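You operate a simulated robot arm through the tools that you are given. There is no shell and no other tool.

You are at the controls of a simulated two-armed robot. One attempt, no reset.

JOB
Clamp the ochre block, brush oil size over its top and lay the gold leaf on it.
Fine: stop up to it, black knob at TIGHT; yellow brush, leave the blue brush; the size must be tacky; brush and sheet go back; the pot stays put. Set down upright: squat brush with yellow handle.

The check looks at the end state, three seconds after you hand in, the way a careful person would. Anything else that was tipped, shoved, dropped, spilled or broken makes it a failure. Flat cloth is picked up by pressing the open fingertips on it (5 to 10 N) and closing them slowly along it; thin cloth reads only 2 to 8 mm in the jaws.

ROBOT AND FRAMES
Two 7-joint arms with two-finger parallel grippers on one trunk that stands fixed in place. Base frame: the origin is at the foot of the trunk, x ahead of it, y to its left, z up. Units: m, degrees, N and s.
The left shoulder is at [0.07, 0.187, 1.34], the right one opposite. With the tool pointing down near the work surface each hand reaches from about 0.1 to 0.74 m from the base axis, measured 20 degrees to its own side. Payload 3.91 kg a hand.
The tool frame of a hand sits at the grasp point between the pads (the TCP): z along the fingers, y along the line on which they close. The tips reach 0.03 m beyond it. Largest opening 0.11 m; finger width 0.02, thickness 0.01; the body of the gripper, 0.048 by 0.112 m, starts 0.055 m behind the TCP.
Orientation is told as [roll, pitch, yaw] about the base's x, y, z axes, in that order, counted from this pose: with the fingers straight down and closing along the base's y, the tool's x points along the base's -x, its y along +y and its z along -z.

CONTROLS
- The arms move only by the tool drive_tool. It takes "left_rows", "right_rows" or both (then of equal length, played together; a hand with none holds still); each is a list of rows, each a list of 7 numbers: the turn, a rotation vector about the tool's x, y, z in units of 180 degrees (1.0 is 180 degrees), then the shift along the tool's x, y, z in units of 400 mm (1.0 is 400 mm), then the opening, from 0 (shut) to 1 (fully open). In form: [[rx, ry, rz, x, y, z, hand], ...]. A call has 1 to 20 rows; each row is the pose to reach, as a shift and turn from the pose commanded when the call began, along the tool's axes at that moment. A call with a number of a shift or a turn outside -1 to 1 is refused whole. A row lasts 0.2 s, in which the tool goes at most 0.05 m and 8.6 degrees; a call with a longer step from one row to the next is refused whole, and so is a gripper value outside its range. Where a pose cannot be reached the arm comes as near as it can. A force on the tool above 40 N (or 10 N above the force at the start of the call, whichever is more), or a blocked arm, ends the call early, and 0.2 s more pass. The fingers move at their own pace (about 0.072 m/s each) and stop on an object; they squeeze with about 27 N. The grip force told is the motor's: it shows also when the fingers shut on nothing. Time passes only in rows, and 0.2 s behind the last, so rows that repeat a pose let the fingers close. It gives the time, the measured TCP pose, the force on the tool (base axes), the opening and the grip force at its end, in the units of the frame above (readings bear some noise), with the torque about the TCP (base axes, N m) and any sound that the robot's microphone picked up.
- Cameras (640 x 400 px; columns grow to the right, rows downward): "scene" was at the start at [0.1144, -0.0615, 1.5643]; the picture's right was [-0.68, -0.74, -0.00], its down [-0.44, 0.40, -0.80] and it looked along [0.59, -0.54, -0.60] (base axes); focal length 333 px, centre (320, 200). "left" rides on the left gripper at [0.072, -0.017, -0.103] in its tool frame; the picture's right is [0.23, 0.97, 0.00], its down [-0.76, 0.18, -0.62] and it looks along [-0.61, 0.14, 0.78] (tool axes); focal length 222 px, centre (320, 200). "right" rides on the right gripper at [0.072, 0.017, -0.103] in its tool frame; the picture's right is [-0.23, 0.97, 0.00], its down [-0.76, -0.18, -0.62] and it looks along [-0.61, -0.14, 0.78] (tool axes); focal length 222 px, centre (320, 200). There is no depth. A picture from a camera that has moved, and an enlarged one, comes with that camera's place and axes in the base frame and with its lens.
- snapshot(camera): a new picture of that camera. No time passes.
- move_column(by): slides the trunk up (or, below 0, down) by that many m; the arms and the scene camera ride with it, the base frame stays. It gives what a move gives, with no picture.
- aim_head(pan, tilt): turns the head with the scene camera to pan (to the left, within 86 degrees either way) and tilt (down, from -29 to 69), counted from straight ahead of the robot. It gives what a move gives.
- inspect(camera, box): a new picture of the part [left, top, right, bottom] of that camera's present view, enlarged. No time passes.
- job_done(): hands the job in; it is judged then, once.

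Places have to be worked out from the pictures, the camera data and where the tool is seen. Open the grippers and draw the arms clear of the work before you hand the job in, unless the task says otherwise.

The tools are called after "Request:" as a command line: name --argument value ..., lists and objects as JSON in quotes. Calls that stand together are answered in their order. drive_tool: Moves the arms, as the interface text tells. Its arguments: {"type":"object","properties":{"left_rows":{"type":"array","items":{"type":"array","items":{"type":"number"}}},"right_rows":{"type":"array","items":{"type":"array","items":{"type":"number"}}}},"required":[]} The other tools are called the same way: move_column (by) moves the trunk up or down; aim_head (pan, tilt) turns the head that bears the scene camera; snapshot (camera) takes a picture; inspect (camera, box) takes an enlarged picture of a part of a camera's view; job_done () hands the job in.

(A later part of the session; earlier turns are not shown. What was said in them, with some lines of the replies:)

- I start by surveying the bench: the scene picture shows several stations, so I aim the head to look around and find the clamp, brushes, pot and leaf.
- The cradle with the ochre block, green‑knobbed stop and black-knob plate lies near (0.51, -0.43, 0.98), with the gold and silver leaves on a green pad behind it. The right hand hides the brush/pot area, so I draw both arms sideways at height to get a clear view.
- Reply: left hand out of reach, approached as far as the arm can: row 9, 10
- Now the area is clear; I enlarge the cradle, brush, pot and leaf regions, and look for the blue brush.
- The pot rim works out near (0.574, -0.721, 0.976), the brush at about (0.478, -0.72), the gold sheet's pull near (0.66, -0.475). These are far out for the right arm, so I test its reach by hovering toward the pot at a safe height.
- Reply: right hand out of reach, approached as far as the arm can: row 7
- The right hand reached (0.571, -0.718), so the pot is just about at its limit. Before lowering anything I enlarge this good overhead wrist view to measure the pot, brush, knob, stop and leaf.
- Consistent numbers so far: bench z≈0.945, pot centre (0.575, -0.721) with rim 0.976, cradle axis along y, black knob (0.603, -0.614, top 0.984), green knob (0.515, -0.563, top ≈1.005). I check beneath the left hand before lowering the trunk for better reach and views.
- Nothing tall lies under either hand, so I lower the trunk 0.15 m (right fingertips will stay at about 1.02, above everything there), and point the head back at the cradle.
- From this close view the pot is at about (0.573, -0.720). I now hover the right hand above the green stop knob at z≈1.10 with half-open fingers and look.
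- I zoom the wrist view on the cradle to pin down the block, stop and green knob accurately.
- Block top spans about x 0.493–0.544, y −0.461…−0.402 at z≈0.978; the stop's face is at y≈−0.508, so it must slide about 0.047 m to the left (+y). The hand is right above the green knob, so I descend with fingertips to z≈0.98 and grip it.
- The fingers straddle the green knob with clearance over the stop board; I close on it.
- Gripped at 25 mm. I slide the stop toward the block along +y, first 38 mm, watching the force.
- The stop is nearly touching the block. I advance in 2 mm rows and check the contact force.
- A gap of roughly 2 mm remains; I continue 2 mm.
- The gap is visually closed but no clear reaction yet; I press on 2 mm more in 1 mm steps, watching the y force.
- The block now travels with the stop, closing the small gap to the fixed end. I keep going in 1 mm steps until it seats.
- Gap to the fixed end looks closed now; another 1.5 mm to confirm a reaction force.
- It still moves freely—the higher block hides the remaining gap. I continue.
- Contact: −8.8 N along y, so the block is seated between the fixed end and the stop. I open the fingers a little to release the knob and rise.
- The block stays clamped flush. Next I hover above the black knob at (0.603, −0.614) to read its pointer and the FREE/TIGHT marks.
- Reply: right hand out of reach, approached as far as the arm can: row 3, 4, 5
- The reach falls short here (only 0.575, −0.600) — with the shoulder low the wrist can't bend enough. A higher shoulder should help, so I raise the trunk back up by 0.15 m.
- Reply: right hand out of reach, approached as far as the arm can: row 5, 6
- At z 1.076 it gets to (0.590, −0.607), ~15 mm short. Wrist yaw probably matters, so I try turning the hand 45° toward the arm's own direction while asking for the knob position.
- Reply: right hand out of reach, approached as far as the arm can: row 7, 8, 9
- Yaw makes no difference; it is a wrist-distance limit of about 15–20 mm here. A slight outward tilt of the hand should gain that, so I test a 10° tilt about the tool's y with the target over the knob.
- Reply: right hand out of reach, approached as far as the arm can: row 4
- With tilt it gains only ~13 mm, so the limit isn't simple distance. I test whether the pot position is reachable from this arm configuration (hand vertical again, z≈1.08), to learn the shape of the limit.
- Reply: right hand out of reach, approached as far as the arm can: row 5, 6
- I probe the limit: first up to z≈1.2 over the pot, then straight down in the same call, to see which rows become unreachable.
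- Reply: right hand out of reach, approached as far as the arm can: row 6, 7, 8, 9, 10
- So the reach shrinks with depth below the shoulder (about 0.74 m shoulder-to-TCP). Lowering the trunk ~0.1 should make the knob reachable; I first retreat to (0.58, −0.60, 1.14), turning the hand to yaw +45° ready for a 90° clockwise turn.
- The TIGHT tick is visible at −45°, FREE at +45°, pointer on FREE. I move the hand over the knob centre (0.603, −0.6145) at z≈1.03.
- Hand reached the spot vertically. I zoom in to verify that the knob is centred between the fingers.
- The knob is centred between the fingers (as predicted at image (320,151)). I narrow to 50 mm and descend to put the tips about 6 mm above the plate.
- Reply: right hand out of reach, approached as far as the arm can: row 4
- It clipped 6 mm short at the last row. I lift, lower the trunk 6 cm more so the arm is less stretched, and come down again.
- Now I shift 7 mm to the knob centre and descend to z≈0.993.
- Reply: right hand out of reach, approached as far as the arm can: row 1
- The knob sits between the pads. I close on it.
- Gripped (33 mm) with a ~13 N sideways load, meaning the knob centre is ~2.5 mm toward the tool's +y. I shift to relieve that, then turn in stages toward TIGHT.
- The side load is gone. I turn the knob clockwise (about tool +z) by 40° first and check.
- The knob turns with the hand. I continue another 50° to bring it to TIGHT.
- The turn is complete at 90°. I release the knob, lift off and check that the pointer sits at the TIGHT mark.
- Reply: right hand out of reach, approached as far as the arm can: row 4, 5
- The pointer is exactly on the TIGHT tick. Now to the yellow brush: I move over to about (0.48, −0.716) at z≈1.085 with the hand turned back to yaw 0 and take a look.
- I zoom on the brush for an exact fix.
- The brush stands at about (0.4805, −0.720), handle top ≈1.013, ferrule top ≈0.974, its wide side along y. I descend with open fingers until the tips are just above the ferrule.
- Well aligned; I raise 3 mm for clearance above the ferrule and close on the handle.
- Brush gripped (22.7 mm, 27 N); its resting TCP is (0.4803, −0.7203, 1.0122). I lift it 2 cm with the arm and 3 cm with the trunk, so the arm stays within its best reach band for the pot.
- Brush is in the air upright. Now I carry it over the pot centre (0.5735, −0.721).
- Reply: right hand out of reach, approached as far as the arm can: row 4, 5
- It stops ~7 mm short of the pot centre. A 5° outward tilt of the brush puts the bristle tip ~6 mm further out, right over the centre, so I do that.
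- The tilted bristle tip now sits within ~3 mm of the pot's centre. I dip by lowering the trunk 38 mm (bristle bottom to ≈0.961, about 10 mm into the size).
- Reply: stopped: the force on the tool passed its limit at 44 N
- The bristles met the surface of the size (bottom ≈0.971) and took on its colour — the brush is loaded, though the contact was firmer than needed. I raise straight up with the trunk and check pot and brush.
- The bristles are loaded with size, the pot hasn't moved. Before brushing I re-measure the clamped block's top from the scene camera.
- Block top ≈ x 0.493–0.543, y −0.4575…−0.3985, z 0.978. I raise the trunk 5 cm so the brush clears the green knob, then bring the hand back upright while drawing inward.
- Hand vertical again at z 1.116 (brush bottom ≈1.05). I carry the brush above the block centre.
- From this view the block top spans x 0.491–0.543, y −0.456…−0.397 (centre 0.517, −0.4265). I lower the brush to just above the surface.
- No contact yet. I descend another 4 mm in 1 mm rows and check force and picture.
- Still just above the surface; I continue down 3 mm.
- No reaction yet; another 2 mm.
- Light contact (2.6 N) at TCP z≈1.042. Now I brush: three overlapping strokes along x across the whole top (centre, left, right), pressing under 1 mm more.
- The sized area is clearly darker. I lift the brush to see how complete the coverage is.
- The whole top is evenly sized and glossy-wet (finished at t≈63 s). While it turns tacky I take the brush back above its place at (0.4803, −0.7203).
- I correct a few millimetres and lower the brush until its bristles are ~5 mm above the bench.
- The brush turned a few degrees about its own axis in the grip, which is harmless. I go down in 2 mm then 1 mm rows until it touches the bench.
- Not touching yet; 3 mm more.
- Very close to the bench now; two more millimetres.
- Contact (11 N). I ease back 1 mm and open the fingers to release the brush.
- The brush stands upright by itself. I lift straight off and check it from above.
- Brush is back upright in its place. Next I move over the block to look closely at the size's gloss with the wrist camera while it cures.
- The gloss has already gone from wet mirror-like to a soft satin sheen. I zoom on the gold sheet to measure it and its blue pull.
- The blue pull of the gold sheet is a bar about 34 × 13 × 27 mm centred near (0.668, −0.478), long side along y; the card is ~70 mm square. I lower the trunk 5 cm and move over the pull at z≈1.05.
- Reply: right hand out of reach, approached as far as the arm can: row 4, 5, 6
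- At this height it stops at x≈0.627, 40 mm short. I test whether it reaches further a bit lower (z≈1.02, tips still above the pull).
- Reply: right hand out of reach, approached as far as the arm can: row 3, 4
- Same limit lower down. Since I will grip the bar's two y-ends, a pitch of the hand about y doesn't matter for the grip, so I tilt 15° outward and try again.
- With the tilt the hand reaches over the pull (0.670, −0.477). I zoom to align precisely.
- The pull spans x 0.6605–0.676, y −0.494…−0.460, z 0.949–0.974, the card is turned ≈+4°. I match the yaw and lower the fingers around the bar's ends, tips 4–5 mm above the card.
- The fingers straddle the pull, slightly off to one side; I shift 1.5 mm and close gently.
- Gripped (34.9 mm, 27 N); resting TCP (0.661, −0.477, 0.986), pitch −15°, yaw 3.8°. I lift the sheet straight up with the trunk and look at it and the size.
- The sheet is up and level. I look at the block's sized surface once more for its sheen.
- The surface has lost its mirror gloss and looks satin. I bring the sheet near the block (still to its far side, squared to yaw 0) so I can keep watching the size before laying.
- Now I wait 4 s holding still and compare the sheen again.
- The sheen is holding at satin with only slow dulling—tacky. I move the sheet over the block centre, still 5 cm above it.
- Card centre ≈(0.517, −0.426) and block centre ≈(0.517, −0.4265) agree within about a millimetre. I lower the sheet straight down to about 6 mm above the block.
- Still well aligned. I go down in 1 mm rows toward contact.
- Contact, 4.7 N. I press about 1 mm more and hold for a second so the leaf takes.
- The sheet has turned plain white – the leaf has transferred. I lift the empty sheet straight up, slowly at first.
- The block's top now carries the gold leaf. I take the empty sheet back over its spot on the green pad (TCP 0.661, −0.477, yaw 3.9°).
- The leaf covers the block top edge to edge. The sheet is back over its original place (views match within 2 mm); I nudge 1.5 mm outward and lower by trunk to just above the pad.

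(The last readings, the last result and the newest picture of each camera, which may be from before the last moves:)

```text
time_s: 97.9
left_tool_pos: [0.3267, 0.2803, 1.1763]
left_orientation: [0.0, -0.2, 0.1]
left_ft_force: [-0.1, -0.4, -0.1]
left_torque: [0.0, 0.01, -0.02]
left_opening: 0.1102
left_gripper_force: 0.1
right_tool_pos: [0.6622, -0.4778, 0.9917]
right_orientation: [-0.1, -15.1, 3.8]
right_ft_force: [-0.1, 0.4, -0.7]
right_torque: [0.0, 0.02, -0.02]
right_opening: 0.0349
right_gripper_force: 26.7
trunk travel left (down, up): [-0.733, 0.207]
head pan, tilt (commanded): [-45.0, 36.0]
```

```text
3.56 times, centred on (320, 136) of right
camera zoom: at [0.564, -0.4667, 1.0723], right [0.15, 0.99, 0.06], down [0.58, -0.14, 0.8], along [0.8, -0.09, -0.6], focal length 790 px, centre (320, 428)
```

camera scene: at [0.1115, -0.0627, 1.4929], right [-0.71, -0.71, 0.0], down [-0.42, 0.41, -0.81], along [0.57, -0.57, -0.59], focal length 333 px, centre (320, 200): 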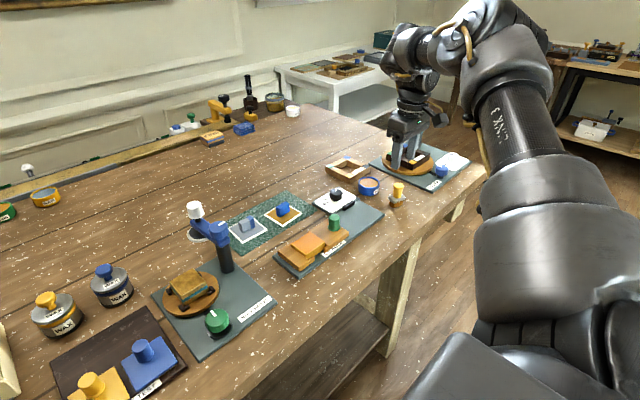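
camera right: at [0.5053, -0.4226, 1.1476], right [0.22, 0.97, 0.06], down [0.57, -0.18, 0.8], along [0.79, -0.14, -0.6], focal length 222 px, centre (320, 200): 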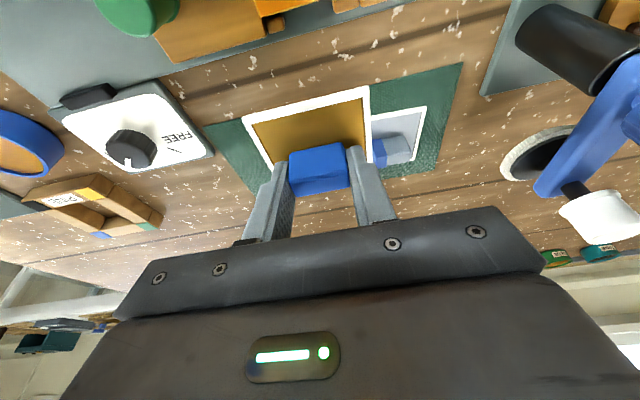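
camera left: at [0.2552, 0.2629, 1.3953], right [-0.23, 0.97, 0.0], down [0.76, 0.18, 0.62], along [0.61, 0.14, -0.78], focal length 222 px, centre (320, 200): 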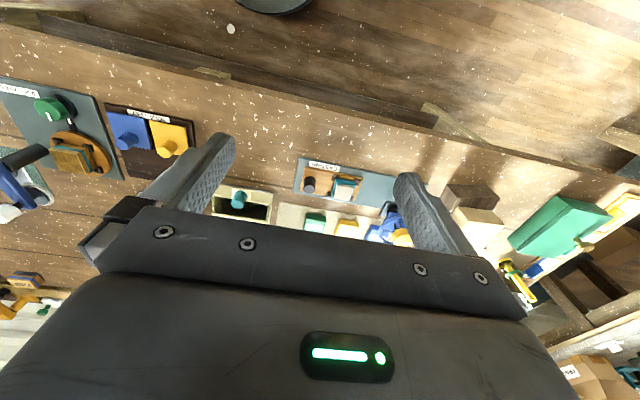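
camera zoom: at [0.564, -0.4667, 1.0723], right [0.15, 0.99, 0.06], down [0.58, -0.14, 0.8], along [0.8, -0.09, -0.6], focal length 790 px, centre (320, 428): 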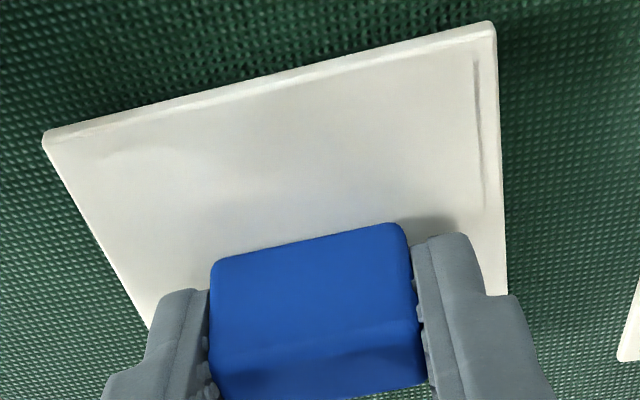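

About 5 mm above the pad. I lower 4 mm in 1 mm rows and feel for contact.

Request:
drive_tool --right_rows '[[0, 0, 0, 0.00065, 0, 0.0024, 0.2], [0, 0, 0, 0.0013, 0, 0.0048, 0.2], [0, 0, 0, 0.00195, 0, 0.0072, 0.2], [0, 0, 0, 0.0026, 0, 0.0097, 0.2]]'

```text
time_s: 98.9
left_tool_pos: [0.3285, 0.2799, 1.1765]
left_orientation: [0.0, 0.1, 0.1]
left_ft_force: [0.0, -0.3, -0.2]
left_torque: [0.05, -0.02, 0.0]
left_opening: 0.1099
left_gripper_force: 0.1
right_tool_pos: [0.6607, -0.4767, 0.9864]
right_orientation: [0.0, -15.2, 3.8]
right_ft_force: [-0.5, -0.1, -0.4]
right_torque: [0.01, -0.03, 0.0]
right_opening: 0.0348
right_gripper_force: 27.2
trunk travel left (down, up): [-0.733, 0.207]
head pan, tilt (commanded): [-45.0, 36.0]
```

Request:
drive_tool --right_rows '[[0, 0, 0, 0.00065, 0, 0.0024, 0.2], [0, 0, 0, 0.0013, 0, 0.0048, 0.2], [0, 0, 0, 0.0013, 0, 0.0048, 0.2]]'

Request:
inspect --camera "scene" --box '[240, 170, 336, 230]'

```text
time_s: 99.7
left_tool_pos: [0.327, 0.2802, 1.1758]
left_orientation: [-0.1, -0.1, 0.0]
left_ft_force: [0.2, 0.3, -0.1]
left_torque: [-0.01, 0.02, 0.01]
left_opening: 0.1099
left_gripper_force: 0.0
right_tool_pos: [0.6621, -0.4772, 0.9851]
right_orientation: [0.1, -15.2, 3.9]
right_ft_force: [1.6, -1.3, 7.3]
right_torque: [0.1, 0.07, 0.01]
right_opening: 0.0347
right_gripper_force: 27.0
trunk travel left (down, up): [-0.733, 0.207]
head pan, tilt (commanded): [-45.0, 36.0]
```

```text
6.67 times, centred on (288, 200) of scene
camera zoom: at [0.1114, -0.0637, 1.4491], right [-0.71, -0.71, 0.0], down [-0.42, 0.42, -0.81], along [0.57, -0.57, -0.59], focal length 2222 px, centre (533, 200)
```

zoom: 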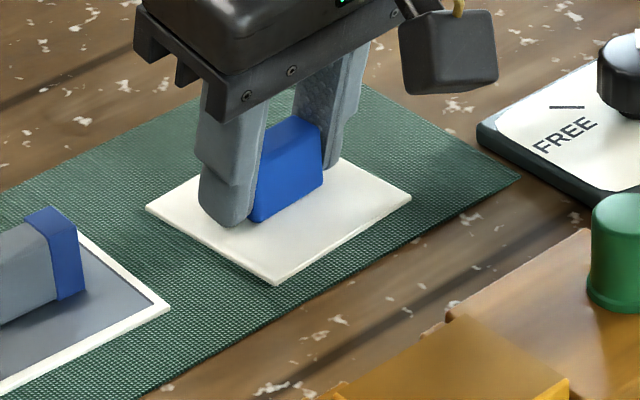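

Contact (7 N) on the pad. I ease back 1 mm and open.

Request:
drive_tool --right_rows '[[0, 0, 0, -0.00065, 0, -0.0024, 0.2], [0, 0, 0, -0.00065, 0, -0.0024, 0.33], [0, 0, 0, -0.00065, 0, -0.0024, 0.4], [0, 0, 0, -0.00065, 0, -0.0024, 0.52], [0, 0, 0, -0.00065, 0, -0.0024, 0.52]]'

Request:
inspect --camera "right" --box '[230, 80, 410, 192]'

Request:
inspect --camera "scene" --box '[240, 170, 336, 230]'

```text
time_s: 100.9
left_tool_pos: [0.3268, 0.2807, 1.1747]
left_orientation: [-0.1, -0.1, 0.1]
left_ft_force: [0.5, 0.6, -0.7]
left_torque: [0.02, 0.02, -0.01]
left_opening: 0.1101
left_gripper_force: 0.1
right_tool_pos: [0.6616, -0.476, 0.9849]
right_orientation: [-0.1, -15.1, 3.8]
right_ft_force: [-0.9, 0.7, 0.2]
right_torque: [0.01, 0.02, 0.03]
right_opening: 0.0571
right_gripper_force: 0.0
trunk travel left (down, up): [-0.733, 0.207]
head pan, tilt (commanded): [-45.0, 36.0]
```

```text
3.56 times, centred on (320, 136) of right
camera zoom: at [0.5642, -0.4665, 1.0668], right [0.15, 0.99, 0.06], down [0.58, -0.14, 0.8], along [0.8, -0.09, -0.6], focal length 790 px, centre (320, 428)
```

zoom: 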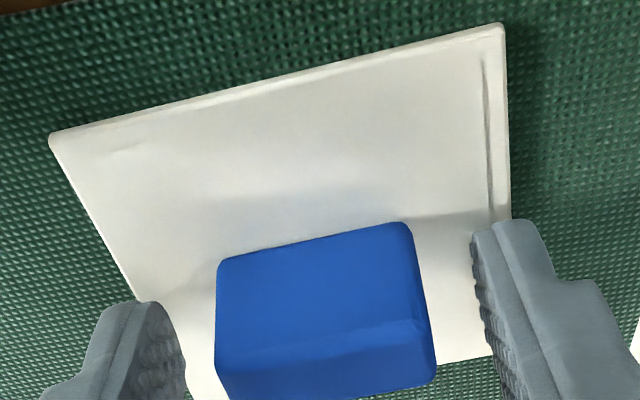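

```text
6.67 times, centred on (288, 200) of scene
camera zoom: at [0.112, -0.0641, 1.4489], right [-0.71, -0.71, 0.0], down [-0.42, 0.42, -0.81], along [0.57, -0.57, -0.59], focal length 2222 px, centre (533, 200)
```

zoom: 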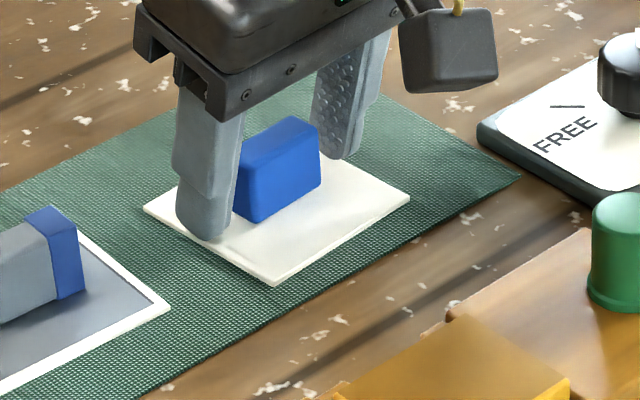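

Released cleanly and the sheet lies flat on the pad. I rise with the trunk, then draw the arm back upright and away.

Request:
move_column --by 0.12

Request:
drive_tool --right_rows '[[0, 0.0278, 0, 0.06, 0, -0.05, 0.52], [0, 0.0556, 0, 0.15, 0, -0.1, 0.52], [0, 0.0833, 0, 0.24, 0, -0.15, 0.6], [0, 0.0833, 0, 0.33, -0.02, -0.2, 0.8], [0, 0.0833, 0, 0.42, -0.08, -0.25, 1], [0, 0.0833, 0, 0.5, -0.16, -0.27, 1], [0, 0.0833, 0, 0.58, -0.24, -0.27, 1], [0, 0.0833, 0, 0.63, -0.32, -0.27, 1], [0, 0.0833, 0, 0.65, -0.4, -0.27, 1], [0, 0.0833, 0, 0.65, -0.48, -0.27, 1]]'

Request:
snapshot --camera "scene"

```text
time_s: 102.4
left_tool_pos: [0.3284, 0.2813, 1.2953]
left_orientation: [0.0, 0.1, 0.1]
left_ft_force: [0.2, 0.3, 0.0]
left_torque: [0.0, -0.01, 0.04]
left_opening: 0.1102
left_gripper_force: 0.1
right_tool_pos: [0.6623, -0.4771, 1.1051]
right_orientation: [0.0, -15.1, 3.8]
right_ft_force: [-1.0, -0.7, 0.0]
right_torque: [-0.03, 0.01, -0.01]
right_opening: 0.0571
right_gripper_force: 0.0
trunk travel left (down, up): [-0.853, 0.087]
head pan, tilt (commanded): [-45.0, 36.0]
```

```text
time_s: 104.6
left_tool_pos: [0.3281, 0.2802, 1.2948]
left_orientation: [0.1, -0.1, 0.1]
left_ft_force: [0.6, 0.3, -0.1]
left_torque: [0.02, -0.01, -0.02]
left_opening: 0.1097
left_gripper_force: 0.1
right_tool_pos: [0.3958, -0.6872, 1.1409]
right_orientation: [0.1, 0.1, 3.9]
right_ft_force: [0.3, -0.8, 1.2]
right_torque: [0.01, 0.03, 0.04]
right_opening: 0.11
right_gripper_force: 0.1
trunk travel left (down, up): [-0.853, 0.087]
head pan, tilt (commanded): [-45.0, 36.0]
```

```text
taken
camera scene: at [0.1128, -0.0651, 1.5688], right [-0.71, -0.71, 0.0], down [-0.42, 0.42, -0.81], along [0.57, -0.57, -0.59], focal length 333 px, centre (320, 200)
```

scene: 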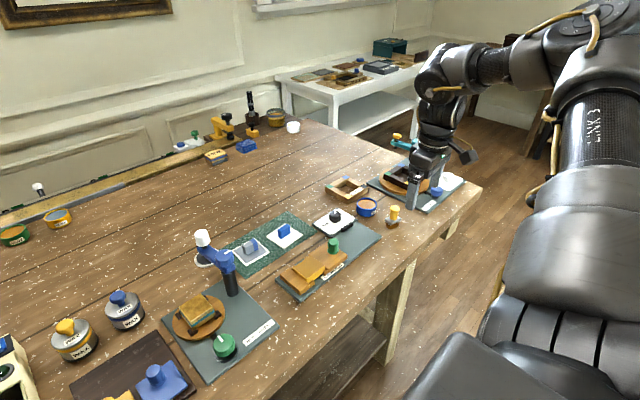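

All hands are clear of the work. I inspect the final state: cradle, knob, brush, pot and sheet.

Request:
inspect --camera "scene" --box '[264, 190, 392, 310]'

Request:
inspect --camera "scene" --box '[300, 170, 428, 250]'

Request:
inspect --camera "scene" --box '[222, 205, 350, 285]'

Request:
snapshot --camera "right"

```text
3.33 times, centred on (328, 250) of scene
camera zoom: at [0.1128, -0.0651, 1.5688], right [-0.71, -0.71, 0.0], down [-0.42, 0.42, -0.81], along [0.57, -0.57, -0.59], focal length 1111 px, centre (293, 33)
```

zoom: 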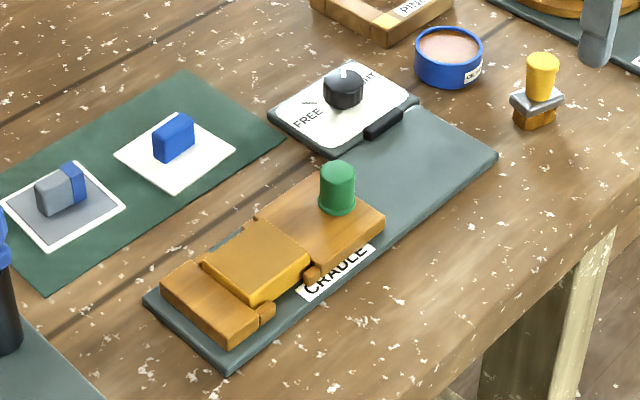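

```text
5.00 times, centred on (364, 210) of scene
camera zoom: at [0.1128, -0.0651, 1.5688], right [-0.71, -0.71, 0.0], down [-0.42, 0.42, -0.81], along [0.57, -0.57, -0.59], focal length 1666 px, centre (100, 150)
```

zoom: 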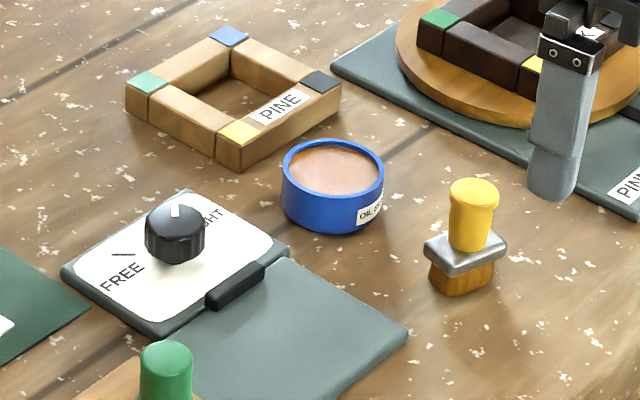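

```text
5.00 times, centred on (286, 245) of scene
camera zoom: at [0.1128, -0.0651, 1.5688], right [-0.71, -0.71, 0.0], down [-0.42, 0.42, -0.81], along [0.57, -0.57, -0.59], focal length 1666 px, centre (490, -25)
```

zoom: 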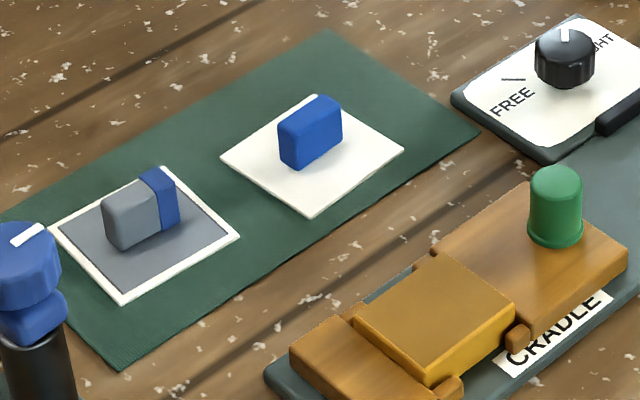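

```text
taken
camera right: at [0.322, -0.6754, 1.2448], right [0.16, 0.99, 0.0], down [0.77, -0.13, 0.62], along [0.62, -0.1, -0.78], focal length 222 px, centre (320, 200)
```

right: 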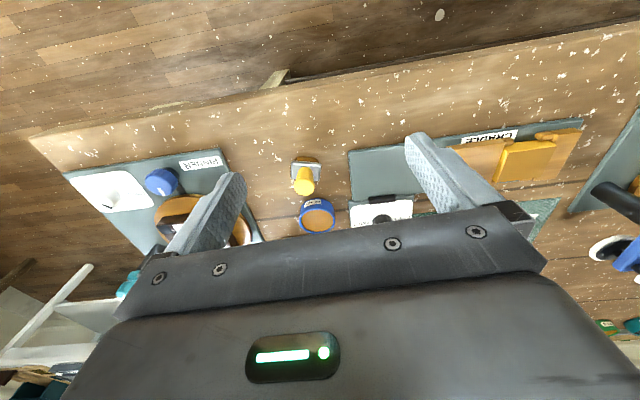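

Everything reads right: block clamped with stop up to it, knob at TIGHT, leaf on the top, blank sheet back on the pad, brush upright, pot in place. I draw the right arm further back and up before handing in.

Request:
drive_tool --right_rows '[[0, 0, 0, 0.03, 0, -0.08, 1], [0, 0, 0, 0.06, 0.02, -0.16, 1], [0, 0, 0, 0.1, 0.05, -0.24, 1], [0, 0, 0, 0.12, 0.08, -0.3, 1], [0, 0, 0, 0.12, 0.08, -0.3, 1]]'

Request:
snapshot --camera "scene"

Request:
inspect --camera "right" --box '[260, 80, 580, 280]'

```text
time_s: 105.8
left_tool_pos: [0.3286, 0.2796, 1.2954]
left_orientation: [0.1, 0.0, 0.1]
left_ft_force: [0.3, -0.1, 0.7]
left_torque: [-0.05, -0.01, 0.0]
left_opening: 0.11
left_gripper_force: 0.1
right_tool_pos: [0.3492, -0.6602, 1.2607]
right_orientation: [0.0, -0.1, 3.8]
right_ft_force: [0.6, 0.2, 0.9]
right_torque: [0.0, 0.0, -0.02]
right_opening: 0.1099
right_gripper_force: 0.2
trunk travel left (down, up): [-0.853, 0.087]
head pan, tilt (commanded): [-45.0, 36.0]
```

```text
taken
camera scene: at [0.1127, -0.0647, 1.5688], right [-0.71, -0.71, 0.0], down [-0.42, 0.42, -0.81], along [0.57, -0.57, -0.59], focal length 333 px, centre (320, 200)
```

scene: 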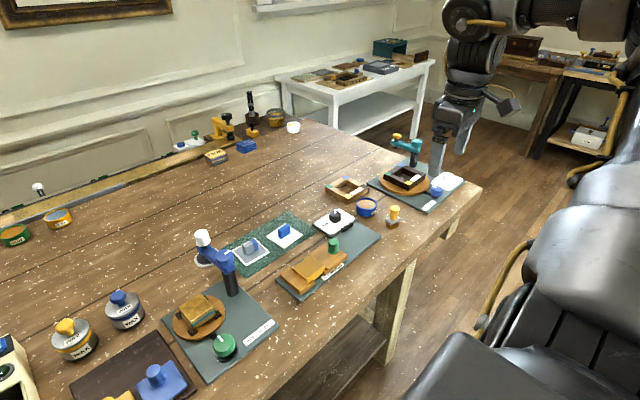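

```text
2.00 times, centred on (420, 180) of right
camera zoom: at [0.2749, -0.648, 1.3644], right [0.16, 0.99, 0.0], down [0.77, -0.13, 0.62], along [0.62, -0.1, -0.78], focal length 444 px, centre (120, 240)
```

zoom: 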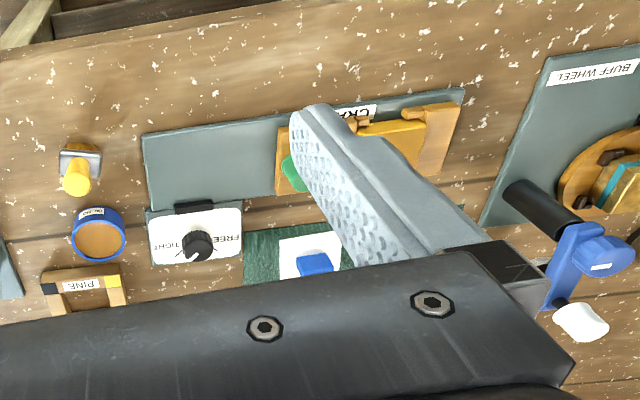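

Both arms are clear and open, and everything stands where it should, so I hand the job in.

Request:
job_done

```text
The job is handed in.
```

The ochre block is clamped, sized and gilded, and I've handed the job in. I haven't seen the check's verdict.

- **Clamp:** The stop was slid until the block seated against the fixed end, and the black knob's pointer sits on the TIGHT mark.
- **Size:** I brushed the whole top with the yellow brush. About 30 seconds later the size had gone from mirror-wet to satin, so I judged it tacky by sheen alone.
- **Leaf:** I pressed the sheet down with about 12 N. It came away blank and the block's top shows gold edge to edge.
- **Put back:** The yellow brush stands upright in its place, a few degrees turned about its own axis. The empty sheet lies on the green pad within about 2 mm of where it started.
- **Pot and blue brush:** The pot has not visibly moved, though the brush met the surface of the size at 44 N when I dipped it. I never saw a blue brush in the pictures, so it was not touched.

Both grippers are open and drawn clear of the bench.
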